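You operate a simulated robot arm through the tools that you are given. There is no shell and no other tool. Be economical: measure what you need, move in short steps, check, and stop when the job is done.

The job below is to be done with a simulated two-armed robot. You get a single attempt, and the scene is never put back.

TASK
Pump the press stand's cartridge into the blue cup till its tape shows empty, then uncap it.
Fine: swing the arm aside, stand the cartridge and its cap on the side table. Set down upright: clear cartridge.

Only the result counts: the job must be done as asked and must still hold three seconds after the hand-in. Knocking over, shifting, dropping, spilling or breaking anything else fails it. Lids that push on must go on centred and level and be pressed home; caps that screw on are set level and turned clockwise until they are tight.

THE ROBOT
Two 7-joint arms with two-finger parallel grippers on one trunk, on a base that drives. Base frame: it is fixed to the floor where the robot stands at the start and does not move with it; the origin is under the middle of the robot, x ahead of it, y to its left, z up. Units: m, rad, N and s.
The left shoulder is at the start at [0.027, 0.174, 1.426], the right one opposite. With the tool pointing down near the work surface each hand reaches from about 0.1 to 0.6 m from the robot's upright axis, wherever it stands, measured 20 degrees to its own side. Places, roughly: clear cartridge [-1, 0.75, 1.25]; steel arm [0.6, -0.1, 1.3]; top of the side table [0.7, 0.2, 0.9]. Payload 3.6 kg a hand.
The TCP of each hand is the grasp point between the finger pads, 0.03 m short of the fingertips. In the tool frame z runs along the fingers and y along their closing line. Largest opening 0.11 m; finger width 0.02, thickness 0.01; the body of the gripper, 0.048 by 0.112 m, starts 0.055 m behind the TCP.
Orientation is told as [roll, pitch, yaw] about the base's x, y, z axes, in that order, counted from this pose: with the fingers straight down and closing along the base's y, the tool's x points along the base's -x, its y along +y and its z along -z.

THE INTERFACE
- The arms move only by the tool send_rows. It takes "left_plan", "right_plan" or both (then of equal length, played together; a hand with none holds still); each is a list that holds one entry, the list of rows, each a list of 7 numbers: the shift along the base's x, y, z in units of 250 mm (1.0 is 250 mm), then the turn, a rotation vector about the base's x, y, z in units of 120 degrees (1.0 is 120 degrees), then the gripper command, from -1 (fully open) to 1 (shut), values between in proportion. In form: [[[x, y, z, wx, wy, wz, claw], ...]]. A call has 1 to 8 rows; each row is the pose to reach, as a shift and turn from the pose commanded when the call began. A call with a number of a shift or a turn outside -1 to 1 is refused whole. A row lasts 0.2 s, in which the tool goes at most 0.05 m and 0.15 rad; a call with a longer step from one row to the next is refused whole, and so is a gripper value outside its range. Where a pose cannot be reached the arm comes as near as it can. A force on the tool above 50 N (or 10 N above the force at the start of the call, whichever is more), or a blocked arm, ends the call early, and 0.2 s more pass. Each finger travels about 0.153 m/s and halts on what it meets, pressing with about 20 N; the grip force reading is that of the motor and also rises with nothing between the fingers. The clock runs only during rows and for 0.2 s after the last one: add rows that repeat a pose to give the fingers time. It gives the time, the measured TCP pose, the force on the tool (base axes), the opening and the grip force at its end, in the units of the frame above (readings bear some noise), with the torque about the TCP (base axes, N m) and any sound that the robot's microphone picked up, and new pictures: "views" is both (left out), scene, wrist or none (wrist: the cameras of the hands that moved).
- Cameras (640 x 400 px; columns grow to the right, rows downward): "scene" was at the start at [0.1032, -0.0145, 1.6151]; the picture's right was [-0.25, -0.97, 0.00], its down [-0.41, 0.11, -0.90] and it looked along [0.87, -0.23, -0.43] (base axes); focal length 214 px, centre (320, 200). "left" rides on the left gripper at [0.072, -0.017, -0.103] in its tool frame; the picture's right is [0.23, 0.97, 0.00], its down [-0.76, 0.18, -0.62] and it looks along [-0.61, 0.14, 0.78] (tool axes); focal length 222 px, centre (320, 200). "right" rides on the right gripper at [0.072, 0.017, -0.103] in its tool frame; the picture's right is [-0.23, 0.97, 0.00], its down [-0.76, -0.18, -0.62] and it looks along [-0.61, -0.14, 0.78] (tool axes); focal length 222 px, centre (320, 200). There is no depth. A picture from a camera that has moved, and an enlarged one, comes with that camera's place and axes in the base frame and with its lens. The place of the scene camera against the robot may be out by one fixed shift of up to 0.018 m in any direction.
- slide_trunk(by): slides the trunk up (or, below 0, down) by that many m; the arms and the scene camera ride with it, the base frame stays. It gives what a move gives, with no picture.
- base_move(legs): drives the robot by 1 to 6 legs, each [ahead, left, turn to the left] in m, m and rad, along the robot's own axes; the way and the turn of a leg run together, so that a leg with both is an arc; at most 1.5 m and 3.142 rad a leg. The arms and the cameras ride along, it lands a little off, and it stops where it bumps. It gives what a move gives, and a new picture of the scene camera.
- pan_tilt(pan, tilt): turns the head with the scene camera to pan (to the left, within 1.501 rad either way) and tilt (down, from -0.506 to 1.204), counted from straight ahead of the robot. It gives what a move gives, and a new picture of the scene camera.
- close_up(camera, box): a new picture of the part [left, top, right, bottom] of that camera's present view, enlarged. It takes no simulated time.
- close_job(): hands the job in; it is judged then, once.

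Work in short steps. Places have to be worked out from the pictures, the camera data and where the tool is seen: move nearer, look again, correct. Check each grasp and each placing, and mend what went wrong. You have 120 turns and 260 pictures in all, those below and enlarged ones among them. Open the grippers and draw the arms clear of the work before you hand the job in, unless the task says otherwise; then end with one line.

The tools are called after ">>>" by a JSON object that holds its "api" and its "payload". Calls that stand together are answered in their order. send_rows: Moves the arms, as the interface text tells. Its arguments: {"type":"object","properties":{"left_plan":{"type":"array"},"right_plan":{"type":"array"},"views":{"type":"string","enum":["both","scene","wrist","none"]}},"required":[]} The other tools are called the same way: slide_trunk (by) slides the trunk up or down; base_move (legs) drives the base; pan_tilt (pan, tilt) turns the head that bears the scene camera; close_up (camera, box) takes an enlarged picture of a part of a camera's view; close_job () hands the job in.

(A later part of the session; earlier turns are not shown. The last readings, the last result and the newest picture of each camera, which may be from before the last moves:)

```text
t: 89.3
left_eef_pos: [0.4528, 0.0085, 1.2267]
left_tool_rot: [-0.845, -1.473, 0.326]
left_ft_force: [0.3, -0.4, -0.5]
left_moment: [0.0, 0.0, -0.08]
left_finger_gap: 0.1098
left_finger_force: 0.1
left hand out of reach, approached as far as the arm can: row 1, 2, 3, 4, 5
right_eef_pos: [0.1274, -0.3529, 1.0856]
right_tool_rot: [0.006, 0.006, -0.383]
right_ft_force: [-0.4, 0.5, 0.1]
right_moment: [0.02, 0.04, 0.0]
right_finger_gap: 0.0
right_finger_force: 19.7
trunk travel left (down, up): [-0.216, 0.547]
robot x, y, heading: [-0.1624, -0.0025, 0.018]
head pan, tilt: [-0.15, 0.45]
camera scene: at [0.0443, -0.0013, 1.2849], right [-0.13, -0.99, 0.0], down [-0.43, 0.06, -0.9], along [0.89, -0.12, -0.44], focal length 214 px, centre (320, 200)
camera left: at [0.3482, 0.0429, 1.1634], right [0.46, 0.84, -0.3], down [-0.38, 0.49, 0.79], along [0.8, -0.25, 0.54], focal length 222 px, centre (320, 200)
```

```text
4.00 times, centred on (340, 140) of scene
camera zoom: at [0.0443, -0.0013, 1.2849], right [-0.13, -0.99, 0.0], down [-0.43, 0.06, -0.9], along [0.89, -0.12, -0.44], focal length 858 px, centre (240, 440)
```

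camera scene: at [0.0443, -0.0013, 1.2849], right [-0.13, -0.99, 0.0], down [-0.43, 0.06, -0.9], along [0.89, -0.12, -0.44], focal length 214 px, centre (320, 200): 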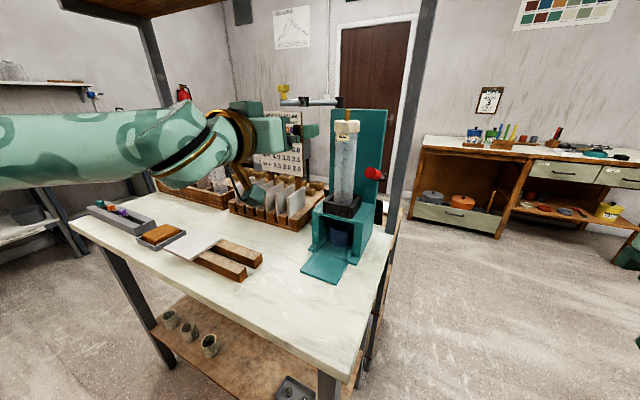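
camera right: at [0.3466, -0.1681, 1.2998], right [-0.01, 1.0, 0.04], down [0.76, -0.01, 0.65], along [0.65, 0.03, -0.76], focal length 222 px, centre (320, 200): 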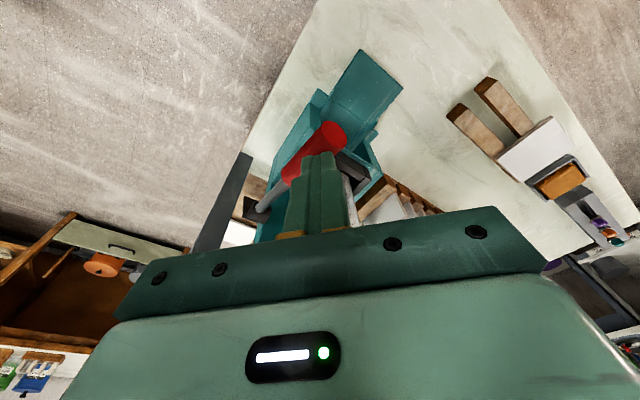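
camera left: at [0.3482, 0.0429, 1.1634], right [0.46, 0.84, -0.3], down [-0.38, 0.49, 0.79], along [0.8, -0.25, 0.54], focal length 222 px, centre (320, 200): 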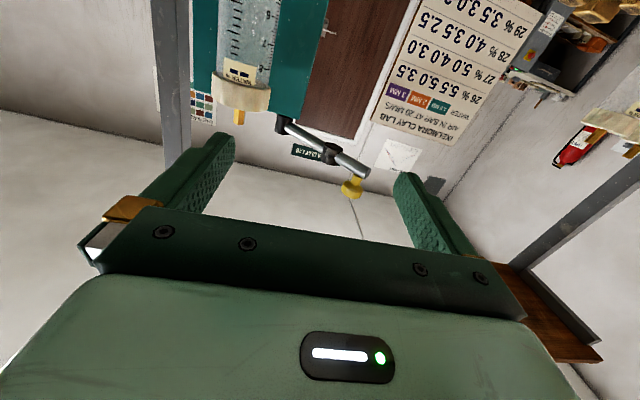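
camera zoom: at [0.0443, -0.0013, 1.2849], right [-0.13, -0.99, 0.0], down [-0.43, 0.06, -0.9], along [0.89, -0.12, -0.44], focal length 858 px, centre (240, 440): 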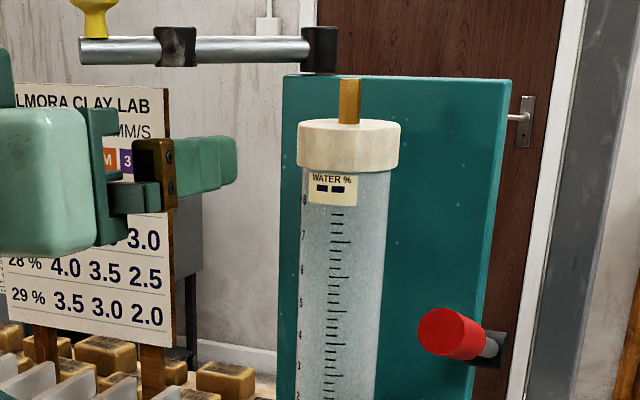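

The left wrist can't point that way from here, but it could reach straight ahead comfortably. So I'll turn the base to face along the stand axis; first I retract the left hand and straighten it.

>>> {"api": "send_rows", "payload": {"left_plan": [[[-0.12, 0.06, 0, 0, 0, 0.05, -1], [-0.24, 0.14, 0, 0, 0, 0.1, -1], [-0.36, 0.22, 0, 0, 0, 0.15, -1], [-0.46, 0.3, 0, 0, 0, 0.2, -1], [-0.54, 0.36, 0, 0, 0, 0.24, -1]]], "views": "none"}}

>>> {"api": "base_move", "payload": {"legs": [[0.0, 0.22, 0], [0, 0, -0.5]]}}

```text
t: 90.5
left_eef_pos: [0.3176, 0.1012, 1.2319]
left_tool_rot: [-0.843, -1.475, 0.827]
left_ft_force: [-0.3, -0.2, 0.0]
left_moment: [0.05, -0.01, -0.05]
left_finger_gap: 0.1102
left_finger_force: 0.1
left hand out of reach, approached as far as the arm can: row 1
right_eef_pos: [0.1236, -0.3525, 1.086]
right_tool_rot: [0.005, 0.004, -0.385]
right_ft_force: [0.3, 0.5, -0.5]
right_moment: [-0.01, 0.0, 0.0]
right_finger_gap: 0.0002
right_finger_force: 20.1
trunk travel left (down, up): [-0.216, 0.547]
robot x, y, heading: [-0.164, -0.002, 0.019]
head pan, tilt: [-0.15, 0.45]
```

```text
t: 93.7
left_eef_pos: [0.3028, 0.0805, 1.2328]
left_tool_rot: [-0.839, -1.476, 0.317]
left_ft_force: [0.1, -0.3, -0.2]
left_moment: [0.06, 0.0, 0.01]
left_finger_gap: 0.1101
left_finger_force: 0.1
right_eef_pos: [-0.0866, -0.2221, 1.0878]
right_tool_rot: [0.006, 0.003, -0.889]
right_ft_force: [-0.9, -0.3, -0.8]
right_moment: [0.01, -0.03, 0.02]
right_finger_gap: 0.0
right_finger_force: 20.2
trunk travel left (down, up): [-0.216, 0.547]
robot x, y, heading: [-0.1663, 0.2253, -0.491]
head pan, tilt: [-0.15, 0.45]
camera scene: at [0.0067, 0.1233, 1.2855], right [-0.6, -0.8, 0.0], down [-0.35, 0.26, -0.9], along [0.72, -0.54, -0.44], focal length 214 px, centre (320, 200)
```

scene: 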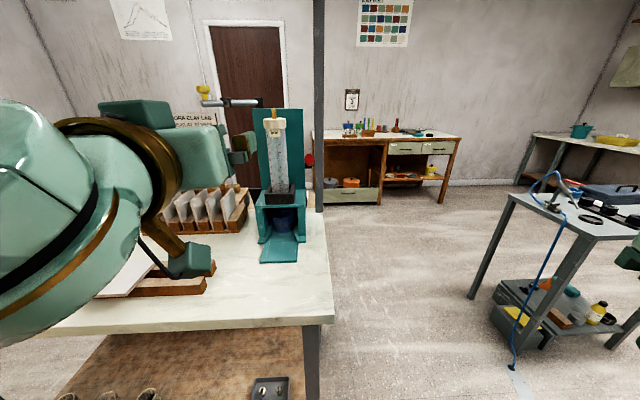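

Now facing the stand head-on; the tube is 0.79 m straight ahead. I drive 0.13 m closer.

>>> {"api": "base_move", "payload": {"legs": [[0.13, 0, 0]]}}

>>> {"api": "send_rows", "payload": {"left_plan": [[[0, 0, 0, 0, 0, 0, -1]]], "views": "wrist"}}

```text
t: 95.0
left_eef_pos: [0.4194, 0.0196, 1.2319]
left_tool_rot: [-0.83, -1.473, 0.309]
left_ft_force: [0.6, 0.5, -1.6]
left_moment: [-0.02, -0.02, 0.02]
left_finger_gap: 0.1099
left_finger_force: 0.0
right_eef_pos: [0.0309, -0.2838, 1.0879]
right_tool_rot: [0.005, 0.004, -0.887]
right_ft_force: [0.3, -0.1, -0.1]
right_moment: [0.05, 0.03, -0.01]
right_finger_gap: 0.0001
right_finger_force: 20.1
trunk travel left (down, up): [-0.216, 0.547]
robot x, y, heading: [-0.0535, 0.1668, -0.486]
head pan, tilt: [-0.15, 0.45]
camera scene: at [0.1232, 0.0625, 1.2852], right [-0.59, -0.8, 0.0], down [-0.35, 0.26, -0.9], along [0.72, -0.54, -0.44], focal length 214 px, centre (320, 200)
```

scene: 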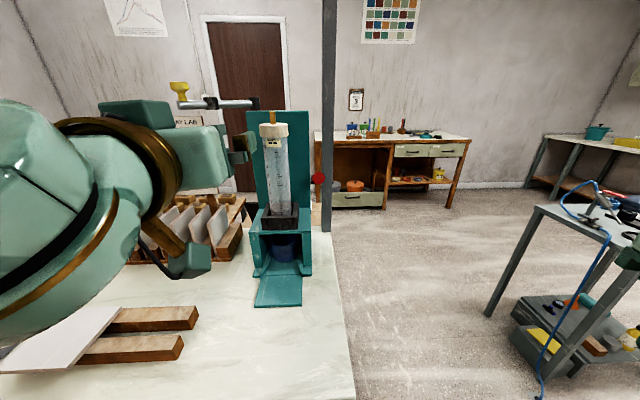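

```text
t: 95.4
left_eef_pos: [0.4177, 0.0199, 1.231]
left_tool_rot: [-0.838, -1.477, 0.317]
left_ft_force: [-0.5, 0.1, -0.7]
left_moment: [0.02, -0.01, -0.04]
left_finger_gap: 0.1101
left_finger_force: 0.0
right_eef_pos: [0.0292, -0.282, 1.0868]
right_tool_rot: [0.006, 0.003, -0.887]
right_ft_force: [-0.7, 0.3, -0.2]
right_moment: [-0.02, 0.02, 0.02]
right_finger_gap: 0.0001
right_finger_force: 19.7
trunk travel left (down, up): [-0.216, 0.547]
robot x, y, heading: [-0.0531, 0.1641, -0.488]
head pan, tilt: [-0.15, 0.45]
camera left: at [0.3147, 0.0549, 1.1682], right [0.46, 0.84, -0.29], down [-0.38, 0.49, 0.79], along [0.8, -0.25, 0.54], focal length 222 px, centre (320, 200)
```

left: 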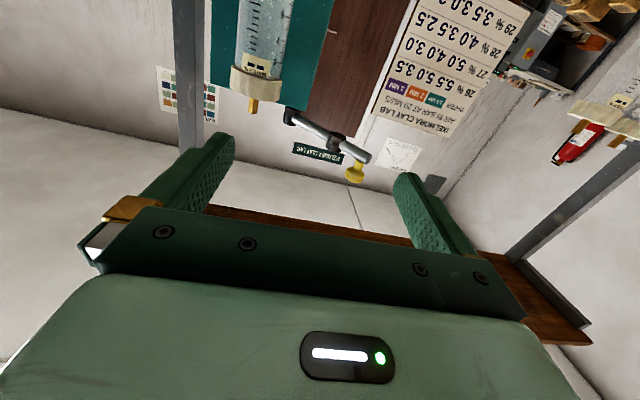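

The hand is nearly level and axis-aligned, and the cap top fits [0.537,-0.135,1.234]. I move to the pre-grasp point.

>>> {"api": "send_rows", "payload": {"left_plan": [[[0.03, -0.1, -0.04, 0, -0.01, 0, -1], [0.06, -0.21, -0.08, 0, -0.02, 0, -1], [0.1, -0.32, -0.12, 0, -0.02, 0, -1], [0.13, -0.428, -0.164, 0, -0.02, 0, -1]]], "views": "both"}}

```text
t: 96.4
left_eef_pos: [0.4529, -0.0841, 1.1905]
left_tool_rot: [-1.065, -1.514, 0.545]
left_ft_force: [0.7, 0.1, 0.7]
left_moment: [0.01, -0.01, 0.03]
left_finger_gap: 0.11
left_finger_force: 0.1
right_eef_pos: [0.0295, -0.2843, 1.0863]
right_tool_rot: [0.008, 0.005, -0.885]
right_ft_force: [0.4, -0.8, -0.2]
right_moment: [-0.01, 0.02, 0.0]
right_finger_gap: 0.0
right_finger_force: 19.5
trunk travel left (down, up): [-0.216, 0.547]
robot x, y, heading: [-0.0505, 0.1645, -0.486]
head pan, tilt: [-0.15, 0.45]
camera scene: at [0.1219, 0.0625, 1.2854], right [-0.59, -0.8, 0.0], down [-0.35, 0.26, -0.9], along [0.72, -0.54, -0.44], focal length 214 px, centre (320, 200)
camera left: at [0.3511, -0.0502, 1.1234], right [0.47, 0.84, -0.27], down [-0.41, 0.49, 0.77], along [0.78, -0.25, 0.58], focal length 222 px, centre (320, 200)
```

scene: 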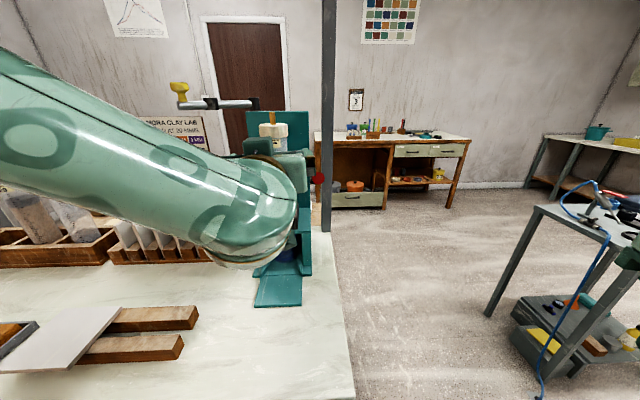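
left: 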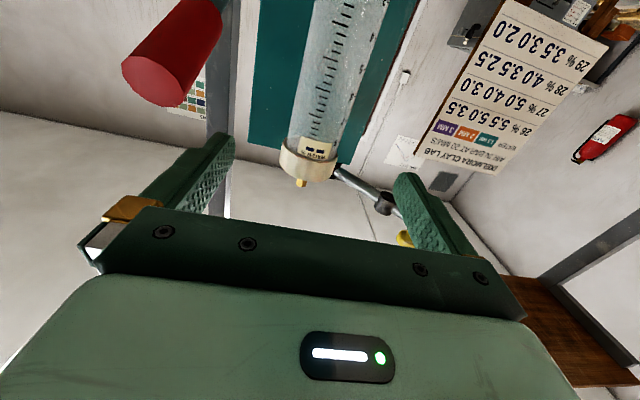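

The tube is centred between the fingers and the lever handle stays outside on the left of the picture. I narrow the fingers to ~80 mm, advance, and grip.

>>> {"api": "send_rows", "payload": {"left_plan": [[[0.0, 0.0, 0, 0, 0, 0, -0.45], [0.11, -0.07, -0.005, 0, 0, 0, -0.45], [0.22, -0.14, -0.01, 0, 0, 0, -0.45], [0.337, -0.212, -0.014, 0, 0, 0, -0.45]]], "views": "wrist"}}

```text
t: 97.4
left_eef_pos: [0.5366, -0.1395, 1.1871]
left_tool_rot: [-1.048, -1.514, 0.527]
left_ft_force: [0.0, 0.3, -0.8]
left_moment: [0.0, 0.04, 0.0]
left_finger_gap: 0.0797
left_finger_force: 0.1
right_eef_pos: [0.0298, -0.2821, 1.0858]
right_tool_rot: [0.007, 0.005, -0.888]
right_ft_force: [-0.3, 0.0, 0.2]
right_moment: [0.01, 0.02, 0.01]
right_finger_gap: 0.0
right_finger_force: 19.7
trunk travel left (down, up): [-0.216, 0.547]
robot x, y, heading: [-0.053, 0.1642, -0.485]
head pan, tilt: [-0.15, 0.45]
camera left: at [0.4342, -0.1044, 1.119], right [0.47, 0.84, -0.27], down [-0.41, 0.49, 0.77], along [0.78, -0.25, 0.58], focal length 222 px, centre (320, 200)
```

left: 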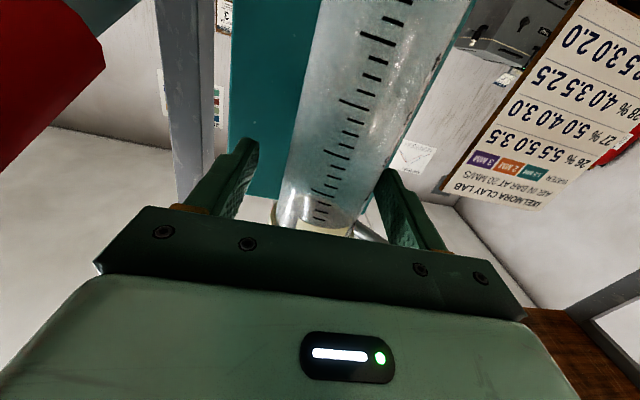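

The tube is centred between the fingers. I close, then lift a little to test that it comes free.

>>> {"api": "send_rows", "payload": {"left_plan": [[[0, 0, 0, 0, 0, 0, 0.2], [0, 0, 0, 0, 0, 0, 1], [0, 0, 0, 0, 0, 0, 1], [0, 0, 0.04, 0, 0, 0, 1], [0, 0, 0.08, 0, 0, 0, 1]]], "views": "both"}}

```text
t: 98.6
left_eef_pos: [0.5358, -0.1394, 1.2083]
left_tool_rot: [-1.037, -1.515, 0.52]
left_ft_force: [0.4, 3.1, -2.1]
left_moment: [0.65, -0.28, -0.03]
left_finger_gap: 0.0504
left_finger_force: 19.6
right_eef_pos: [0.0316, -0.2831, 1.0871]
right_tool_rot: [0.006, 0.004, -0.887]
right_ft_force: [-0.1, -0.1, -0.2]
right_moment: [0.01, 0.01, -0.03]
right_finger_gap: 0.0
right_finger_force: 20.0
trunk travel left (down, up): [-0.216, 0.547]
robot x, y, heading: [-0.0578, 0.1665, -0.486]
head pan, tilt: [-0.15, 0.45]
camera scene: at [0.1224, 0.0637, 1.2854], right [-0.59, -0.8, 0.0], down [-0.35, 0.26, -0.9], along [0.72, -0.54, -0.44], focal length 214 px, centre (320, 200)
camera left: at [0.435, -0.1047, 1.1403], right [0.47, 0.84, -0.27], down [-0.41, 0.49, 0.77], along [0.78, -0.25, 0.58], focal length 222 px, centre (320, 200)
```

scene: 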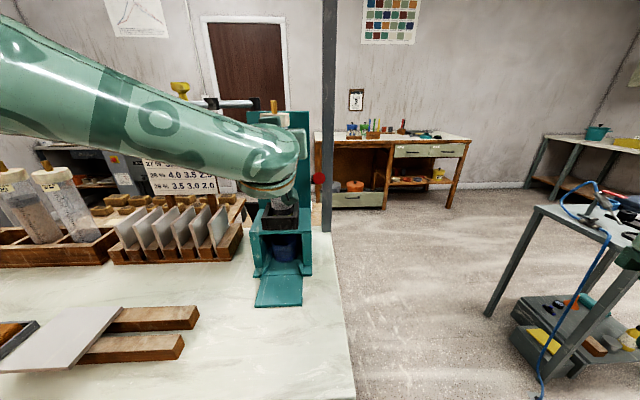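
left: 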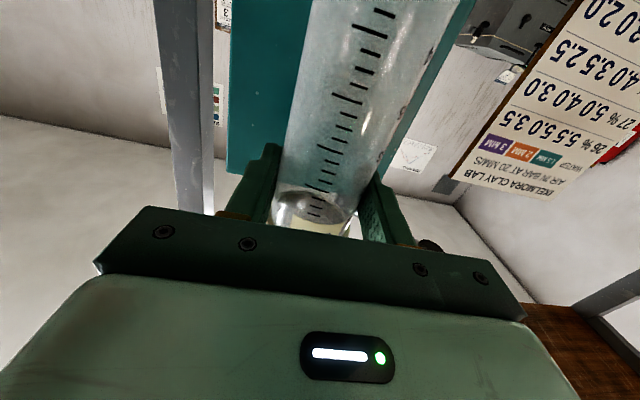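

It comes free with only ~2 N of weight. I lift 0.1 m further.

>>> {"api": "send_rows", "payload": {"left_plan": [[[0, 0, 0.08, 0, 0, 0, 1], [0, 0, 0.16, 0, 0, 0, 1], [0, 0, 0.24, 0, 0, 0, 1], [0, 0, 0.32, 0, 0, 0, 1], [0, 0, 0.4, 0, 0, 0, 1]]], "views": "scene"}}

>>> {"api": "close_up", "payload": {"camera": "scene", "box": [200, 90, 360, 190]}}

```text
t: 99.8
left_eef_pos: [0.5343, -0.1376, 1.3092]
left_tool_rot: [-1.078, -1.515, 0.554]
left_ft_force: [-0.2, -0.1, -2.0]
left_moment: [0.03, 0.06, -0.03]
left_finger_gap: 0.0491
left_finger_force: 20.0
right_eef_pos: [0.0301, -0.2827, 1.087]
right_tool_rot: [0.007, 0.005, -0.888]
right_ft_force: [0.8, -0.5, 1.0]
right_moment: [-0.03, -0.01, 0.01]
right_finger_gap: 0.0001
right_finger_force: 19.7
trunk travel left (down, up): [-0.216, 0.547]
robot x, y, heading: [-0.0544, 0.1639, -0.487]
head pan, tilt: [-0.15, 0.45]
camera scene: at [0.1216, 0.0633, 1.2855], right [-0.59, -0.8, 0.0], down [-0.35, 0.26, -0.9], along [0.72, -0.54, -0.44], focal length 214 px, centre (320, 200)
```

scene: 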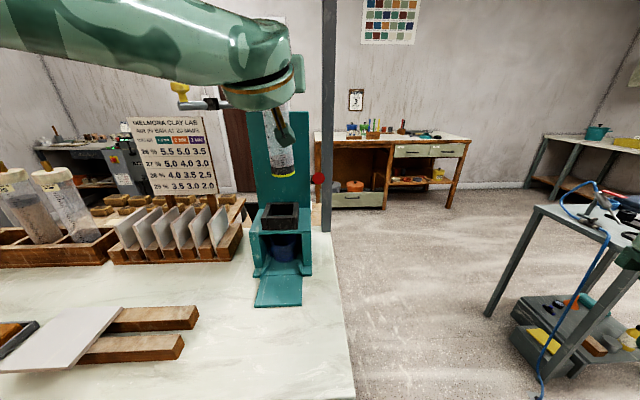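

```text
4.00 times, centred on (280, 140) of scene
camera zoom: at [0.1216, 0.0633, 1.2855], right [-0.59, -0.8, 0.0], down [-0.35, 0.26, -0.9], along [0.72, -0.54, -0.44], focal length 858 px, centre (480, 440)
```

zoom: 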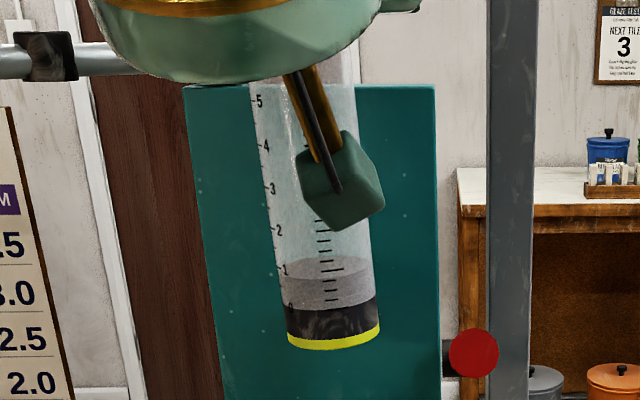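

The cartridge is out, flat-bottomed, bottom ≈0.176 m below the TCP. A free bench spot lies near [0.385,0.03], between stand tongue and wooden bars. I back the base 0.12 m, carrying it clear of the stand.

>>> {"api": "base_move", "payload": {"legs": [[-0.12, 0, 0]]}}

```text
t: 101.0
left_eef_pos: [0.4234, -0.0806, 1.309]
left_tool_rot: [-1.093, -1.515, 0.574]
left_ft_force: [0.4, 0.2, -1.5]
left_moment: [0.02, -0.01, 0.03]
left_finger_gap: 0.0493
left_finger_force: 19.9
right_eef_pos: [-0.0803, -0.2247, 1.0874]
right_tool_rot: [0.006, 0.003, -0.888]
right_ft_force: [-0.3, -0.3, -0.6]
right_moment: [-0.02, -0.03, 0.03]
right_finger_gap: 0.0001
right_finger_force: 19.9
trunk travel left (down, up): [-0.216, 0.547]
robot x, y, heading: [-0.1639, 0.2221, -0.489]
head pan, tilt: [-0.15, 0.45]
camera scene: at [0.0111, 0.1217, 1.2858], right [-0.6, -0.8, 0.0], down [-0.35, 0.26, -0.9], along [0.72, -0.54, -0.43], focal length 214 px, centre (320, 200)
```

scene: 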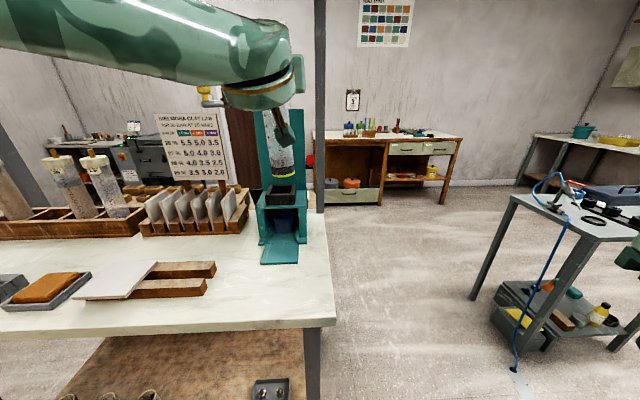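

The bench corner confirms the geometry. I shift the held cartridge sideways over the free spot, then lower the trunk by 0.1 m.

>>> {"api": "send_rows", "payload": {"left_plan": [[[-0.03, 0.1, -0.04, 0, 0, 0, 1], [-0.07, 0.2, -0.08, 0, 0, 0, 1], [-0.11, 0.32, -0.12, 0, 0, 0, 1], [-0.15, 0.44, -0.16, 0, 0, 0, 1]]], "views": "none"}}

>>> {"api": "slide_trunk", "payload": {"by": -0.1}}

>>> {"api": "pan_tilt", "payload": {"pan": -0.05, "tilt": 0.5}}

```text
t: 102.0
left_eef_pos: [0.3873, 0.0271, 1.269]
left_tool_rot: [-1.084, -1.512, 0.562]
left_ft_force: [-0.5, 0.7, -1.1]
left_moment: [0.03, 0.0, -0.01]
left_finger_gap: 0.0489
left_finger_force: 20.3
right_eef_pos: [-0.0784, -0.224, 1.0858]
right_tool_rot: [0.006, 0.004, -0.888]
right_ft_force: [-0.7, -0.2, 0.4]
right_moment: [0.03, -0.01, -0.01]
right_finger_gap: 0.0
right_finger_force: 20.3
trunk travel left (down, up): [-0.216, 0.547]
robot x, y, heading: [-0.1629, 0.2202, -0.489]
head pan, tilt: [-0.15, 0.45]
```

```text
t: 103.3
left_eef_pos: [0.3869, 0.0292, 1.17]
left_tool_rot: [-1.091, -1.514, 0.571]
left_ft_force: [-0.3, 0.3, -0.8]
left_moment: [-0.02, 0.0, -0.01]
left_finger_gap: 0.0488
left_finger_force: 20.4
right_eef_pos: [-0.0469, -0.2419, 0.9644]
right_tool_rot: [-0.04, 0.113, -0.892]
right_ft_force: [0.5, 0.4, 0.0]
right_moment: [-0.01, -0.01, -0.01]
right_finger_gap: 0.0001
right_finger_force: 19.9
trunk travel left (down, up): [-0.116, 0.647]
robot x, y, heading: [-0.1593, 0.2229, -0.492]
head pan, tilt: [-0.15, 0.45]
```

```text
t: 104.0
left_eef_pos: [0.3876, 0.0301, 1.1694]
left_tool_rot: [-1.07, -1.512, 0.549]
left_ft_force: [0.1, -1.1, -1.2]
left_moment: [0.0, -0.03, 0.0]
left_finger_gap: 0.0489
left_finger_force: 19.7
right_eef_pos: [-0.0472, -0.2414, 0.9639]
right_tool_rot: [-0.04, 0.111, -0.891]
right_ft_force: [-0.2, -0.1, -0.4]
right_moment: [-0.04, -0.02, 0.03]
right_finger_gap: 0.0
right_finger_force: 20.6
trunk travel left (down, up): [-0.116, 0.647]
robot x, y, heading: [-0.162, 0.2193, -0.485]
head pan, tilt: [-0.051, 0.499]
camera scene: at [0.0675, 0.1022, 1.1754], right [-0.51, -0.86, 0.0], down [-0.41, 0.25, -0.88], along [0.75, -0.45, -0.48], focal length 214 px, centre (320, 200)
```

scene: 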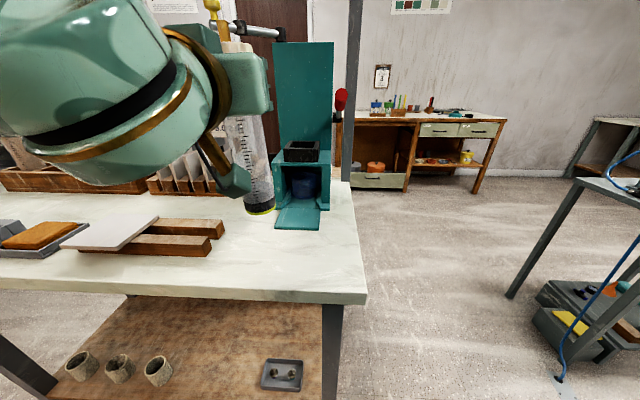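

The cartridge hangs above a clear patch of bench. I lower it 0.07 m, then feel for the table.

>>> {"api": "send_rows", "payload": {"left_plan": [[[0, 0, -0.08, 0, 0, 0, 1], [0, 0, -0.16, 0, 0, 0, 1], [0, 0, -0.24, 0, 0, 0, 1], [0, 0, -0.28, 0, 0, 0, 1]]], "views": "both"}}

>>> {"api": "close_up", "payload": {"camera": "scene", "box": [180, 150, 340, 270]}}

```text
t: 105.0
left_eef_pos: [0.3881, 0.0291, 1.138]
left_tool_rot: [-0.907, -1.508, 0.386]
left_ft_force: [-0.7, -0.3, -1.6]
left_moment: [-0.01, -0.03, 0.03]
left_finger_gap: 0.0487
left_finger_force: 20.1
left hand out of reach, approached as far as the arm can: row 2, 3, 4
right_eef_pos: [-0.0467, -0.2426, 0.9628]
right_tool_rot: [-0.04, 0.113, -0.891]
right_ft_force: [-0.3, 0.2, -0.2]
right_moment: [-0.01, 0.01, 0.03]
right_finger_gap: 0.0
right_finger_force: 20.0
trunk travel left (down, up): [-0.116, 0.647]
robot x, y, heading: [-0.1619, 0.2231, -0.486]
head pan, tilt: [-0.051, 0.499]
camera scene: at [0.0674, 0.1022, 1.1754], right [-0.51, -0.86, 0.0], down [-0.41, 0.25, -0.88], along [0.75, -0.45, -0.48], focal length 214 px, centre (320, 200)
camera left: at [0.2858, 0.0645, 1.0716], right [0.47, 0.84, -0.28], down [-0.41, 0.48, 0.78], along [0.78, -0.25, 0.57], focal length 222 px, centre (320, 200)
```

scene: 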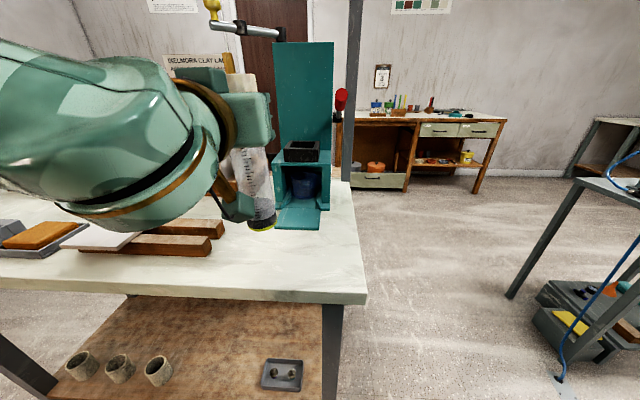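
left: 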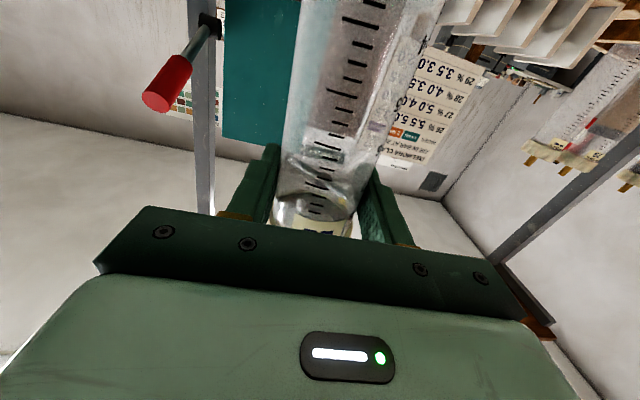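

```text
3.33 times, centred on (260, 210) of scene
camera zoom: at [0.0674, 0.1022, 1.1754], right [-0.51, -0.86, 0.0], down [-0.41, 0.25, -0.88], along [0.75, -0.45, -0.48], focal length 715 px, centre (520, 167)
```

zoom: 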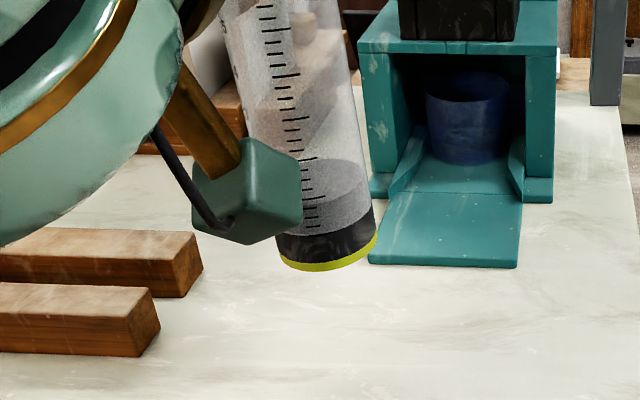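

The left wrist limits at z 1.138, so I'll use the trunk for the rest. First I correct a ~3° lean of the cartridge and raise the right hand.

>>> {"api": "send_rows", "payload": {"left_plan": [[[0, 0, 0.03, 0.005, -0.01, 0, 1], [0, 0, 0.06, 0.01, -0.02, 0, 1], [0, 0, 0.08, 0.013, -0.03, 0, 1], [0, 0, 0.08, 0.013, -0.03, 0, 1]]], "right_plan": [[[0, 0, 0.15, 0, 0, 0, 1], [0, 0, 0.3, 0, 0, 0, 1], [0, 0, 0.45, 0, 0, 0, 1], [0, 0, 0.6, 0, 0, 0, 1]]], "views": "none"}}

>>> {"api": "slide_trunk", "payload": {"by": -0.06}}

>>> {"api": "close_up", "payload": {"camera": "scene", "box": [180, 120, 340, 240]}}

>>> {"api": "close_up", "payload": {"camera": "left", "box": [160, 0, 480, 200]}}

```text
t: 106.0
left_eef_pos: [0.3879, 0.0288, 1.1475]
left_tool_rot: [-0.899, -1.53, 0.378]
left_ft_force: [0.5, 0.6, -2.3]
left_moment: [0.02, -0.01, 0.0]
left_finger_gap: 0.0489
left_finger_force: 19.8
left hand out of reach, approached as far as the arm can: row 2, 3, 4
right_eef_pos: [0.0077, -0.2241, 1.0648]
right_tool_rot: [-0.042, 0.115, -0.889]
right_ft_force: [-0.5, 0.1, 0.0]
right_moment: [-0.02, 0.02, -0.03]
right_finger_gap: 0.0003
right_finger_force: 20.4
right hand out of reach, approached as far as the arm can: row 1, 2, 3, 4
trunk travel left (down, up): [-0.116, 0.647]
robot x, y, heading: [-0.1569, 0.223, -0.489]
head pan, tilt: [-0.051, 0.499]
```

```text
t: 107.0
left_eef_pos: [0.4129, 0.0145, 1.0624]
left_tool_rot: [-0.332, -1.47, -0.187]
left_ft_force: [2.8, -0.4, 9.0]
left_moment: [-0.1, -0.43, 0.04]
left_finger_gap: 0.0489
left_finger_force: 19.4
right_eef_pos: [0.0384, -0.24, 0.9889]
right_tool_rot: [-0.069, 0.187, -0.896]
right_ft_force: [0.3, -0.6, 0.7]
right_moment: [0.03, 0.01, -0.04]
right_finger_gap: 0.0001
right_finger_force: 20.1
trunk travel left (down, up): [-0.056, 0.707]
robot x, y, heading: [-0.1608, 0.222, -0.488]
head pan, tilt: [-0.051, 0.499]
```

```text
3.33 times, centred on (260, 180) of scene
camera zoom: at [0.1, 0.0849, 1.111], right [-0.51, -0.86, 0.0], down [-0.41, 0.25, -0.88], along [0.75, -0.45, -0.48], focal length 715 px, centre (520, 267)
```

zoom: 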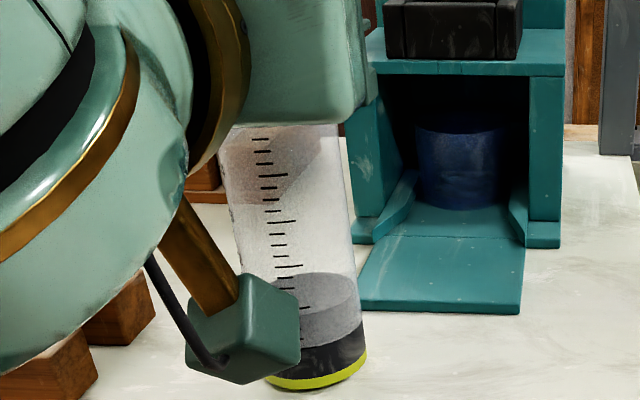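

```text
2.00 times, centred on (320, 100) of left
camera zoom: at [0.308, 0.0513, 1.0008], right [0.46, 0.85, -0.26], down [-0.37, 0.45, 0.81], along [0.81, -0.28, 0.52], focal length 444 px, centre (320, 400)
```

zoom: 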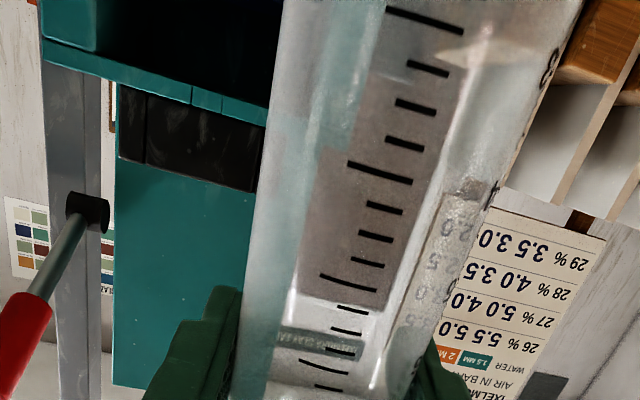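

It now touches the table (9 N, contact at TCP 1.062, so table ≈0.886). It stands slightly close to the stand tongue, so I raise it 1 cm, shift it away and level the hand.

>>> {"api": "send_rows", "payload": {"left_plan": [[[0, 0, 0.04, 0, -0.012, 0, 1], [-0.03, 0.03, 0.06, -0.005, -0.024, 0, 1], [-0.06, 0.06, 0.06, -0.009, -0.036, 0, 1], [-0.08, 0.08, 0.06, -0.009, -0.048, 0, 1]]], "views": "both"}}

```text
t: 108.0
left_eef_pos: [0.4088, 0.0157, 1.0684]
left_tool_rot: [-0.136, -1.48, -0.385]
left_ft_force: [0.0, 0.1, -1.6]
left_moment: [0.0, 0.0, -0.03]
left_finger_gap: 0.049
left_finger_force: 19.6
left hand out of reach, approached as far as the arm can: row 2, 3, 4
right_eef_pos: [0.0403, -0.2405, 0.987]
right_tool_rot: [-0.073, 0.189, -0.896]
right_ft_force: [0.5, 0.4, 0.3]
right_moment: [0.0, 0.01, 0.0]
right_finger_gap: 0.0002
right_finger_force: 20.3
trunk travel left (down, up): [-0.056, 0.707]
robot x, y, heading: [-0.1609, 0.2246, -0.493]
head pan, tilt: [-0.051, 0.499]
camera scene: at [0.1009, 0.0845, 1.1106], right [-0.51, -0.86, 0.0], down [-0.41, 0.25, -0.88], along [0.75, -0.45, -0.48], focal length 214 px, centre (320, 200)
camera left: at [0.3058, 0.0548, 1.0064], right [0.47, 0.85, -0.24], down [-0.39, 0.44, 0.81], along [0.8, -0.29, 0.53], focal length 222 px, centre (320, 200)
```

scene: 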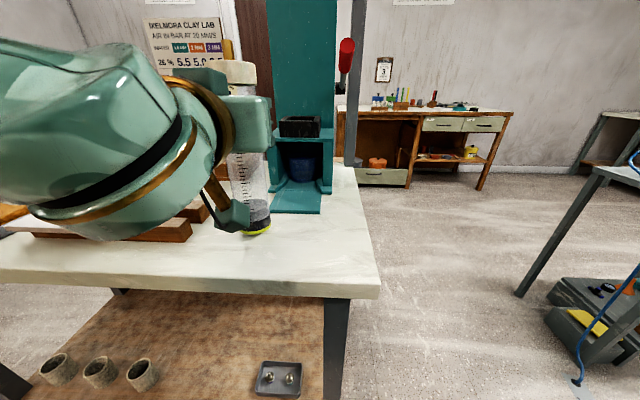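
left: 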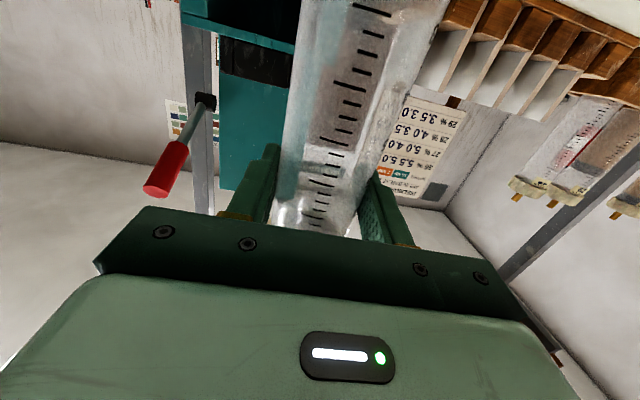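

The left arm is at its limits here, so I use the base and trunk: raise 2 cm, shift the base slightly back-left, to carry the cartridge away from the tongue.

>>> {"api": "slide_trunk", "payload": {"by": 0.03}}

>>> {"api": "base_move", "payload": {"legs": [[-0.03, 0.02, 0]]}}

>>> {"api": "send_rows", "payload": {"left_plan": [[[0, 0, 0, 0, 0, 0, 1]]], "views": "wrist"}}

>>> {"api": "close_up", "payload": {"camera": "scene", "box": [180, 130, 340, 250]}}

```text
t: 108.8
left_eef_pos: [0.4125, 0.0173, 1.0969]
left_tool_rot: [-0.13, -1.479, -0.391]
left_ft_force: [0.8, 0.5, -1.3]
left_moment: [-0.04, -0.03, 0.01]
left_finger_gap: 0.0488
left_finger_force: 20.3
right_eef_pos: [0.0393, -0.2409, 1.0162]
right_tool_rot: [-0.072, 0.189, -0.895]
right_ft_force: [-0.8, 0.1, -0.4]
right_moment: [0.01, 0.04, 0.03]
right_finger_gap: 0.0001
right_finger_force: 20.3
trunk travel left (down, up): [-0.086, 0.677]
robot x, y, heading: [-0.1605, 0.2219, -0.492]
head pan, tilt: [-0.051, 0.499]
```

```text
t: 109.6
left_eef_pos: [0.3945, 0.0505, 1.0992]
left_tool_rot: [-0.148, -1.485, -0.373]
left_ft_force: [0.1, 0.8, -2.0]
left_moment: [-0.01, -0.04, -0.05]
left_finger_gap: 0.0489
left_finger_force: 19.6
right_eef_pos: [0.0217, -0.2064, 1.0176]
right_tool_rot: [-0.072, 0.187, -0.897]
right_ft_force: [-1.3, 0.6, 1.6]
right_moment: [-0.06, -0.04, -0.01]
right_finger_gap: 0.0001
right_finger_force: 20.1
trunk travel left (down, up): [-0.086, 0.677]
robot x, y, heading: [-0.1797, 0.2557, -0.49]
head pan, tilt: [-0.051, 0.499]
camera scene: at [0.0663, 0.1264, 1.1435], right [-0.51, -0.86, 0.0], down [-0.41, 0.24, -0.88], along [0.75, -0.45, -0.48], focal length 214 px, centre (320, 200)
```

scene: 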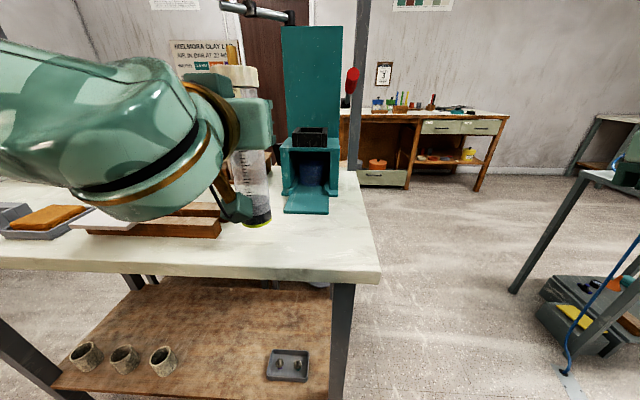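

```text
t: 110.0
left_eef_pos: [0.3951, 0.0501, 1.0982]
left_tool_rot: [-0.135, -1.482, -0.387]
left_ft_force: [-0.6, 0.2, -1.1]
left_moment: [0.01, 0.0, -0.01]
left_finger_gap: 0.049
left_finger_force: 20.1
right_eef_pos: [0.0218, -0.2078, 1.0184]
right_tool_rot: [-0.072, 0.187, -0.895]
right_ft_force: [0.7, -0.4, 0.1]
right_moment: [0.01, 0.01, 0.07]
right_finger_gap: 0.0
right_finger_force: 20.2
trunk travel left (down, up): [-0.086, 0.677]
robot x, y, heading: [-0.1799, 0.2553, -0.493]
head pan, tilt: [-0.051, 0.499]
camera left: at [0.2912, 0.0879, 1.0357], right [0.47, 0.85, -0.24], down [-0.39, 0.44, 0.81], along [0.8, -0.29, 0.53], focal length 222 px, centre (320, 200)
```

left: 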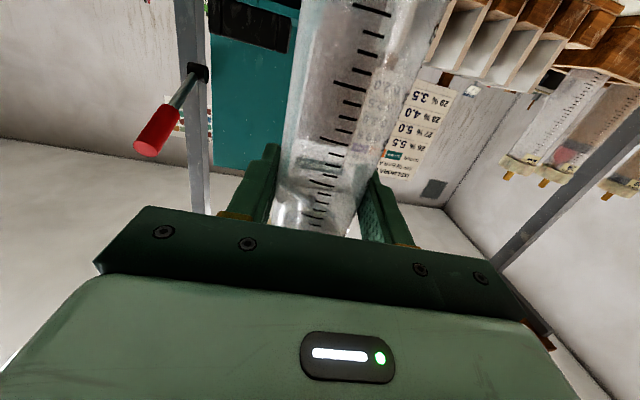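

```text
3.33 times, centred on (260, 190) of scene
camera zoom: at [0.0669, 0.1254, 1.1432], right [-0.51, -0.86, 0.0], down [-0.41, 0.25, -0.88], along [0.75, -0.45, -0.48], focal length 715 px, centre (520, 233)
```

zoom: 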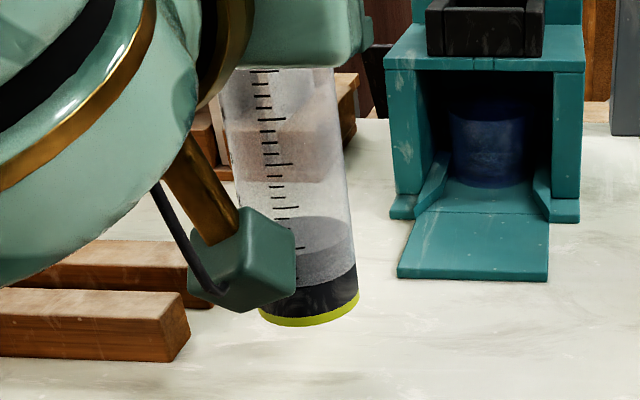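

The spot [0.395,0.05] is free. I lower with the trunk until light contact.

>>> {"api": "slide_trunk", "payload": {"by": -0.031}}

>>> {"api": "send_rows", "payload": {"left_plan": [[[0, 0, -0.008, 0, 0, 0, 1], [0, 0, -0.014, 0, 0, 0, 1]]], "views": "none"}}

>>> {"api": "close_up", "payload": {"camera": "scene", "box": [180, 130, 340, 250]}}

```text
t: 110.8
left_eef_pos: [0.3934, 0.049, 1.0689]
left_tool_rot: [-0.14, -1.481, -0.38]
left_ft_force: [-0.4, 0.4, -1.4]
left_moment: [0.02, 0.04, 0.03]
left_finger_gap: 0.049
left_finger_force: 20.0
right_eef_pos: [0.0222, -0.2088, 0.9875]
right_tool_rot: [-0.07, 0.185, -0.897]
right_ft_force: [0.0, -0.5, -0.2]
right_moment: [0.01, -0.01, 0.0]
right_finger_gap: 0.0003
right_finger_force: 20.3
trunk travel left (down, up): [-0.055, 0.708]
robot x, y, heading: [-0.1749, 0.2533, -0.487]
head pan, tilt: [-0.051, 0.499]
```

```text
t: 111.4
left_eef_pos: [0.3948, 0.0497, 1.0648]
left_tool_rot: [-0.13, -1.476, -0.393]
left_ft_force: [0.5, -1.0, -2.5]
left_moment: [-0.04, 0.02, -0.03]
left_finger_gap: 0.0489
left_finger_force: 19.7
right_eef_pos: [0.0235, -0.2087, 0.9876]
right_tool_rot: [-0.071, 0.185, -0.897]
right_ft_force: [-0.3, -0.4, -0.2]
right_moment: [-0.03, 0.03, 0.02]
right_finger_gap: 0.0003
right_finger_force: 20.2
trunk travel left (down, up): [-0.055, 0.708]
robot x, y, heading: [-0.1733, 0.253, -0.49]
head pan, tilt: [-0.051, 0.499]
```

```text
3.33 times, centred on (260, 190) of scene
camera zoom: at [0.0845, 0.1159, 1.1095], right [-0.51, -0.86, 0.0], down [-0.41, 0.25, -0.88], along [0.75, -0.45, -0.48], focal length 715 px, centre (520, 233)
```

zoom: 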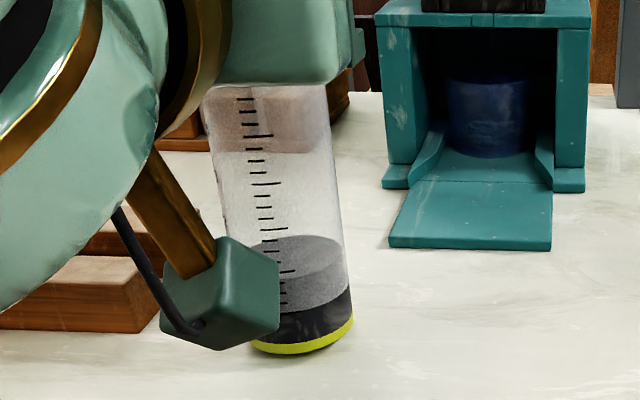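

Not yet in contact; a bit lower with the trunk.

>>> {"api": "slide_trunk", "payload": {"by": -0.008}}

```text
t: 112.0
left_eef_pos: [0.394, 0.0491, 1.0601]
left_tool_rot: [-0.137, -1.478, -0.385]
left_ft_force: [0.8, -0.3, 13.3]
left_moment: [-0.01, -0.41, 0.05]
left_finger_gap: 0.0488
left_finger_force: 20.1
right_eef_pos: [0.0229, -0.2068, 0.9791]
right_tool_rot: [-0.068, 0.188, -0.895]
right_ft_force: [-0.3, 0.3, 0.3]
right_moment: [0.01, 0.0, 0.03]
right_finger_gap: 0.0002
right_finger_force: 19.7
trunk travel left (down, up): [-0.047, 0.716]
robot x, y, heading: [-0.1832, 0.2542, -0.484]
head pan, tilt: [-0.051, 0.499]
```

Contact with 13 N at the far edge. I relieve the push slightly, and open the fingers gently in stages.

>>> {"api": "send_rows", "payload": {"left_plan": [[[0, 0, 0.006, -0.006, -0.012, 0, 1], [0, 0, 0.01, -0.012, -0.024, 0, 1], [0, 0, 0.01, -0.012, -0.024, 0, 0.06], [0, 0, 0.01, -0.012, -0.024, 0, 0.0], [0, 0, 0.01, -0.012, -0.024, 0, -0.1], [0, 0, 0.01, -0.012, -0.024, 0, -0.4]]], "views": "both"}}

>>> {"api": "close_up", "payload": {"camera": "scene", "box": [180, 130, 340, 250]}}

```text
t: 113.3
left_eef_pos: [0.3945, 0.05, 1.0567]
left_tool_rot: [-0.121, -1.471, -0.4]
left_ft_force: [0.3, -0.9, -0.5]
left_moment: [0.03, -0.02, -0.02]
left_finger_gap: 0.0769
left_finger_force: 0.0
left hand out of reach, approached as far as the arm can: row 2, 3, 4, 5, 6
right_eef_pos: [0.0234, -0.2077, 0.9763]
right_tool_rot: [-0.072, 0.189, -0.897]
right_ft_force: [1.0, -0.2, -1.1]
right_moment: [-0.01, -0.05, 0.01]
right_finger_gap: 0.0001
right_finger_force: 20.1
trunk travel left (down, up): [-0.047, 0.716]
robot x, y, heading: [-0.1775, 0.2534, -0.492]
head pan, tilt: [-0.051, 0.499]
camera scene: at [0.0888, 0.1135, 1.1009], right [-0.51, -0.86, 0.0], down [-0.41, 0.25, -0.88], along [0.75, -0.45, -0.48], focal length 214 px, centre (320, 200)
camera left: at [0.2908, 0.0876, 0.9958], right [0.46, 0.85, -0.24], down [-0.38, 0.43, 0.82], along [0.8, -0.29, 0.53], focal length 222 px, centre (320, 200)
```

scene: 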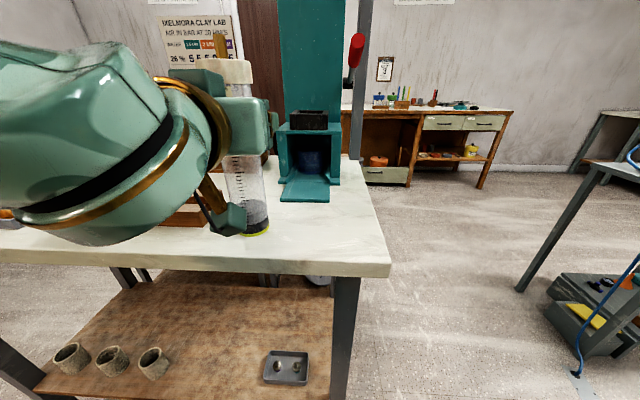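
left: 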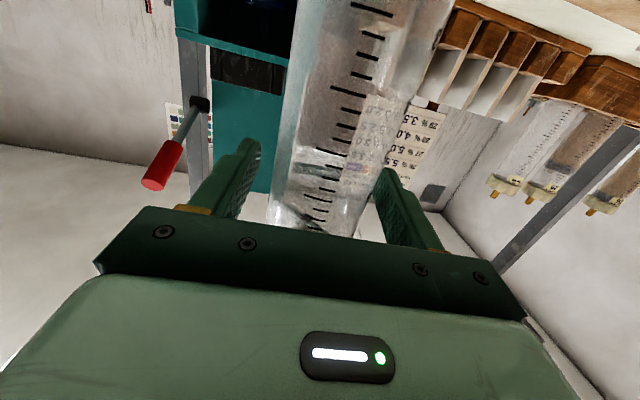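

```text
3.33 times, centred on (260, 190) of scene
camera zoom: at [0.0888, 0.1135, 1.1009], right [-0.51, -0.86, 0.0], down [-0.41, 0.25, -0.88], along [0.75, -0.45, -0.48], focal length 715 px, centre (520, 233)
```

zoom: 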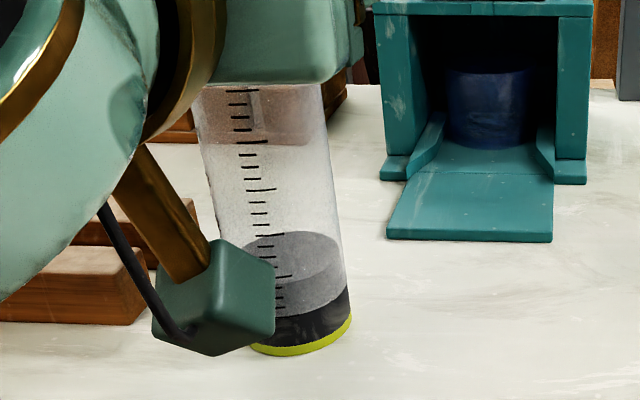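

It stands upright on the table. I withdraw the hand straight back using the base.

>>> {"api": "base_move", "payload": {"legs": [[-0.2, 0, 0]]}}

>>> {"api": "close_up", "payload": {"camera": "scene", "box": [160, 60, 400, 260]}}

```text
t: 115.0
left_eef_pos: [0.215, 0.1447, 1.0581]
left_tool_rot: [-0.125, -1.473, -0.398]
left_ft_force: [0.3, 0.2, -1.0]
left_moment: [-0.03, -0.02, -0.01]
left_finger_gap: 0.077
left_finger_force: 0.1
right_eef_pos: [-0.1564, -0.1123, 0.9775]
right_tool_rot: [-0.068, 0.19, -0.897]
right_ft_force: [0.5, 0.5, 0.2]
right_moment: [0.01, 0.0, 0.02]
right_finger_gap: 0.0001
right_finger_force: 20.4
trunk travel left (down, up): [-0.047, 0.716]
robot x, y, heading: [-0.3629, 0.3502, -0.49]
head pan, tilt: [-0.051, 0.499]
camera scene: at [-0.0923, 0.2098, 1.1012], right [-0.51, -0.86, 0.0], down [-0.41, 0.25, -0.88], along [0.75, -0.45, -0.48], focal length 214 px, centre (320, 200)
```

scene: 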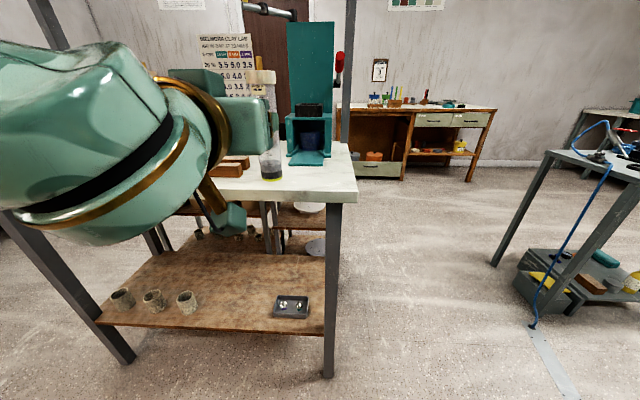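

```text
2.00 times, centred on (280, 160) of scene
camera zoom: at [-0.0923, 0.2098, 1.1012], right [-0.51, -0.86, 0.0], down [-0.41, 0.25, -0.88], along [0.75, -0.45, -0.48], focal length 429 px, centre (400, 280)
```

zoom: 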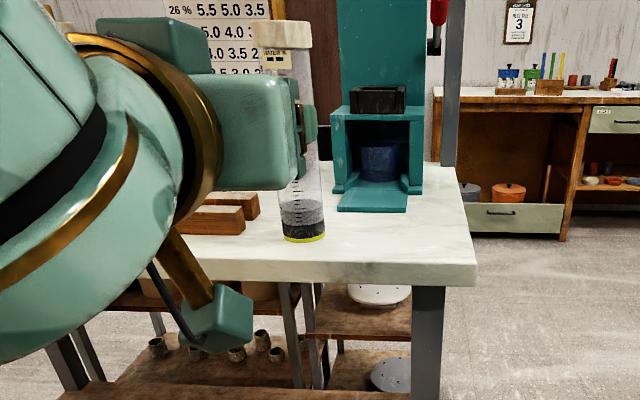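

The cartridge stands free. For uncapping I'll hold its middle with the left hand pitched ~45° and turn the cap with the right hand from above. I raise the trunk and pitch the left hand; the right hand goes back to pointing straight down.

>>> {"api": "slide_trunk", "payload": {"by": 0.24}}

>>> {"api": "send_rows", "payload": {"left_plan": [[[0, 0.02, 0, 0.03, 0.055, 0, -0.5], [0, 0.04, 0, 0.06, 0.11, 0, -0.5], [0, 0.06, 0, 0.09, 0.165, 0, -0.5], [0, 0.08, 0, 0.12, 0.22, 0, -0.5], [0, 0.1, 0, 0.15, 0.27, 0, -0.5], [0, 0.1, 0, 0.179, 0.31, 0, -0.5]]], "right_plan": [[[0, 0, 0.05, 0, -0.03, 0.02, -1], [0, 0, 0.1, 0, -0.06, 0.04, -1], [0, 0, 0.15, 0.02, -0.09, 0.06, -1], [0, 0, 0.2, 0.03, -0.09, 0.08, -1], [0, 0, 0.2, 0.03, -0.09, 0.08, -1], [0, 0, 0.2, 0.03, -0.09, 0.08, -1]]], "views": "both"}}

```text
t: 117.5
left_eef_pos: [0.215, 0.1445, 1.2972]
left_tool_rot: [-0.118, -1.472, -0.405]
left_ft_force: [0.1, -0.1, -0.1]
left_moment: [-0.01, 0.0, -0.01]
left_finger_gap: 0.0771
left_finger_force: 0.0
right_eef_pos: [-0.156, -0.1137, 1.2168]
right_tool_rot: [-0.071, 0.19, -0.898]
right_ft_force: [0.6, -0.1, 0.7]
right_moment: [0.0, 0.03, 0.01]
right_finger_gap: 0.0
right_finger_force: 20.2
trunk travel left (down, up): [-0.287, 0.476]
robot x, y, heading: [-0.3571, 0.352, -0.487]
head pan, tilt: [-0.051, 0.499]
```

```text
t: 118.9
left_eef_pos: [0.2136, 0.1696, 1.2977]
left_tool_rot: [-0.008, -0.721, -0.509]
left_ft_force: [-0.1, 0.1, 0.6]
left_moment: [0.0, -0.01, 0.01]
left_finger_gap: 0.0825
left_finger_force: 0.1
right_eef_pos: [-0.1572, -0.0962, 1.254]
right_tool_rot: [0.118, 0.1, -0.711]
right_ft_force: [0.5, -0.1, 0.4]
right_moment: [0.01, 0.01, 0.02]
right_finger_gap: 0.1099
right_finger_force: 0.1
right hand out of reach, approached as far as the arm can: row 3, 4, 5, 6
trunk travel left (down, up): [-0.287, 0.476]
robot x, y, heading: [-0.3561, 0.3513, -0.487]
head pan, tilt: [-0.051, 0.499]
camera scene: at [-0.2106, 0.272, 1.3542], right [-0.51, -0.86, 0.0], down [-0.41, 0.25, -0.88], along [0.75, -0.45, -0.48], focal length 214 px, centre (320, 200)
camera right: at [-0.1995, -0.053, 1.3654], right [0.81, 0.58, 0.09], down [0.46, -0.72, 0.52], along [0.37, -0.38, -0.85], focal length 222 px, centre (320, 200)
camera left: at [0.0989, 0.2145, 1.3278], right [0.33, 0.93, -0.16], down [0.23, 0.08, 0.97], along [0.91, -0.36, -0.19], focal length 222 px, centre (320, 200)
```

scene: 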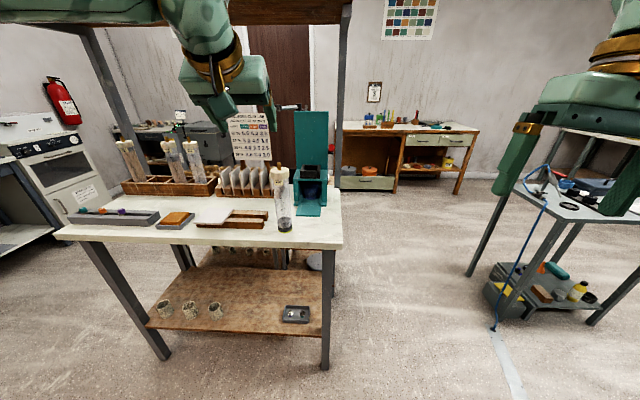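
right: 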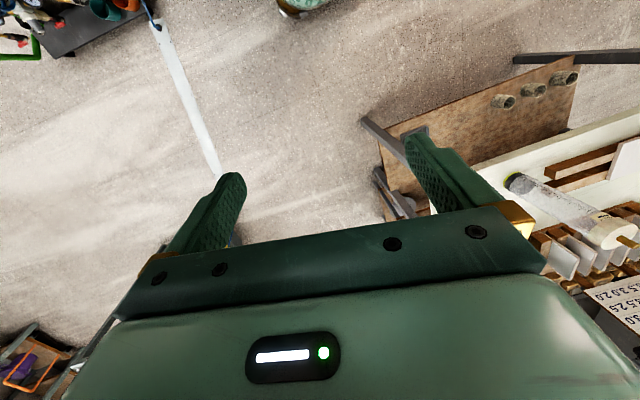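
left: 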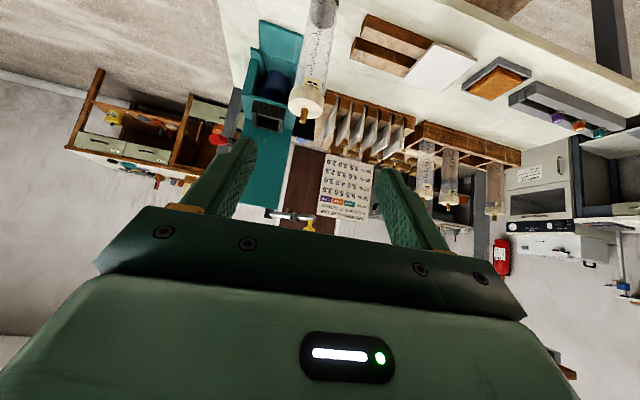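

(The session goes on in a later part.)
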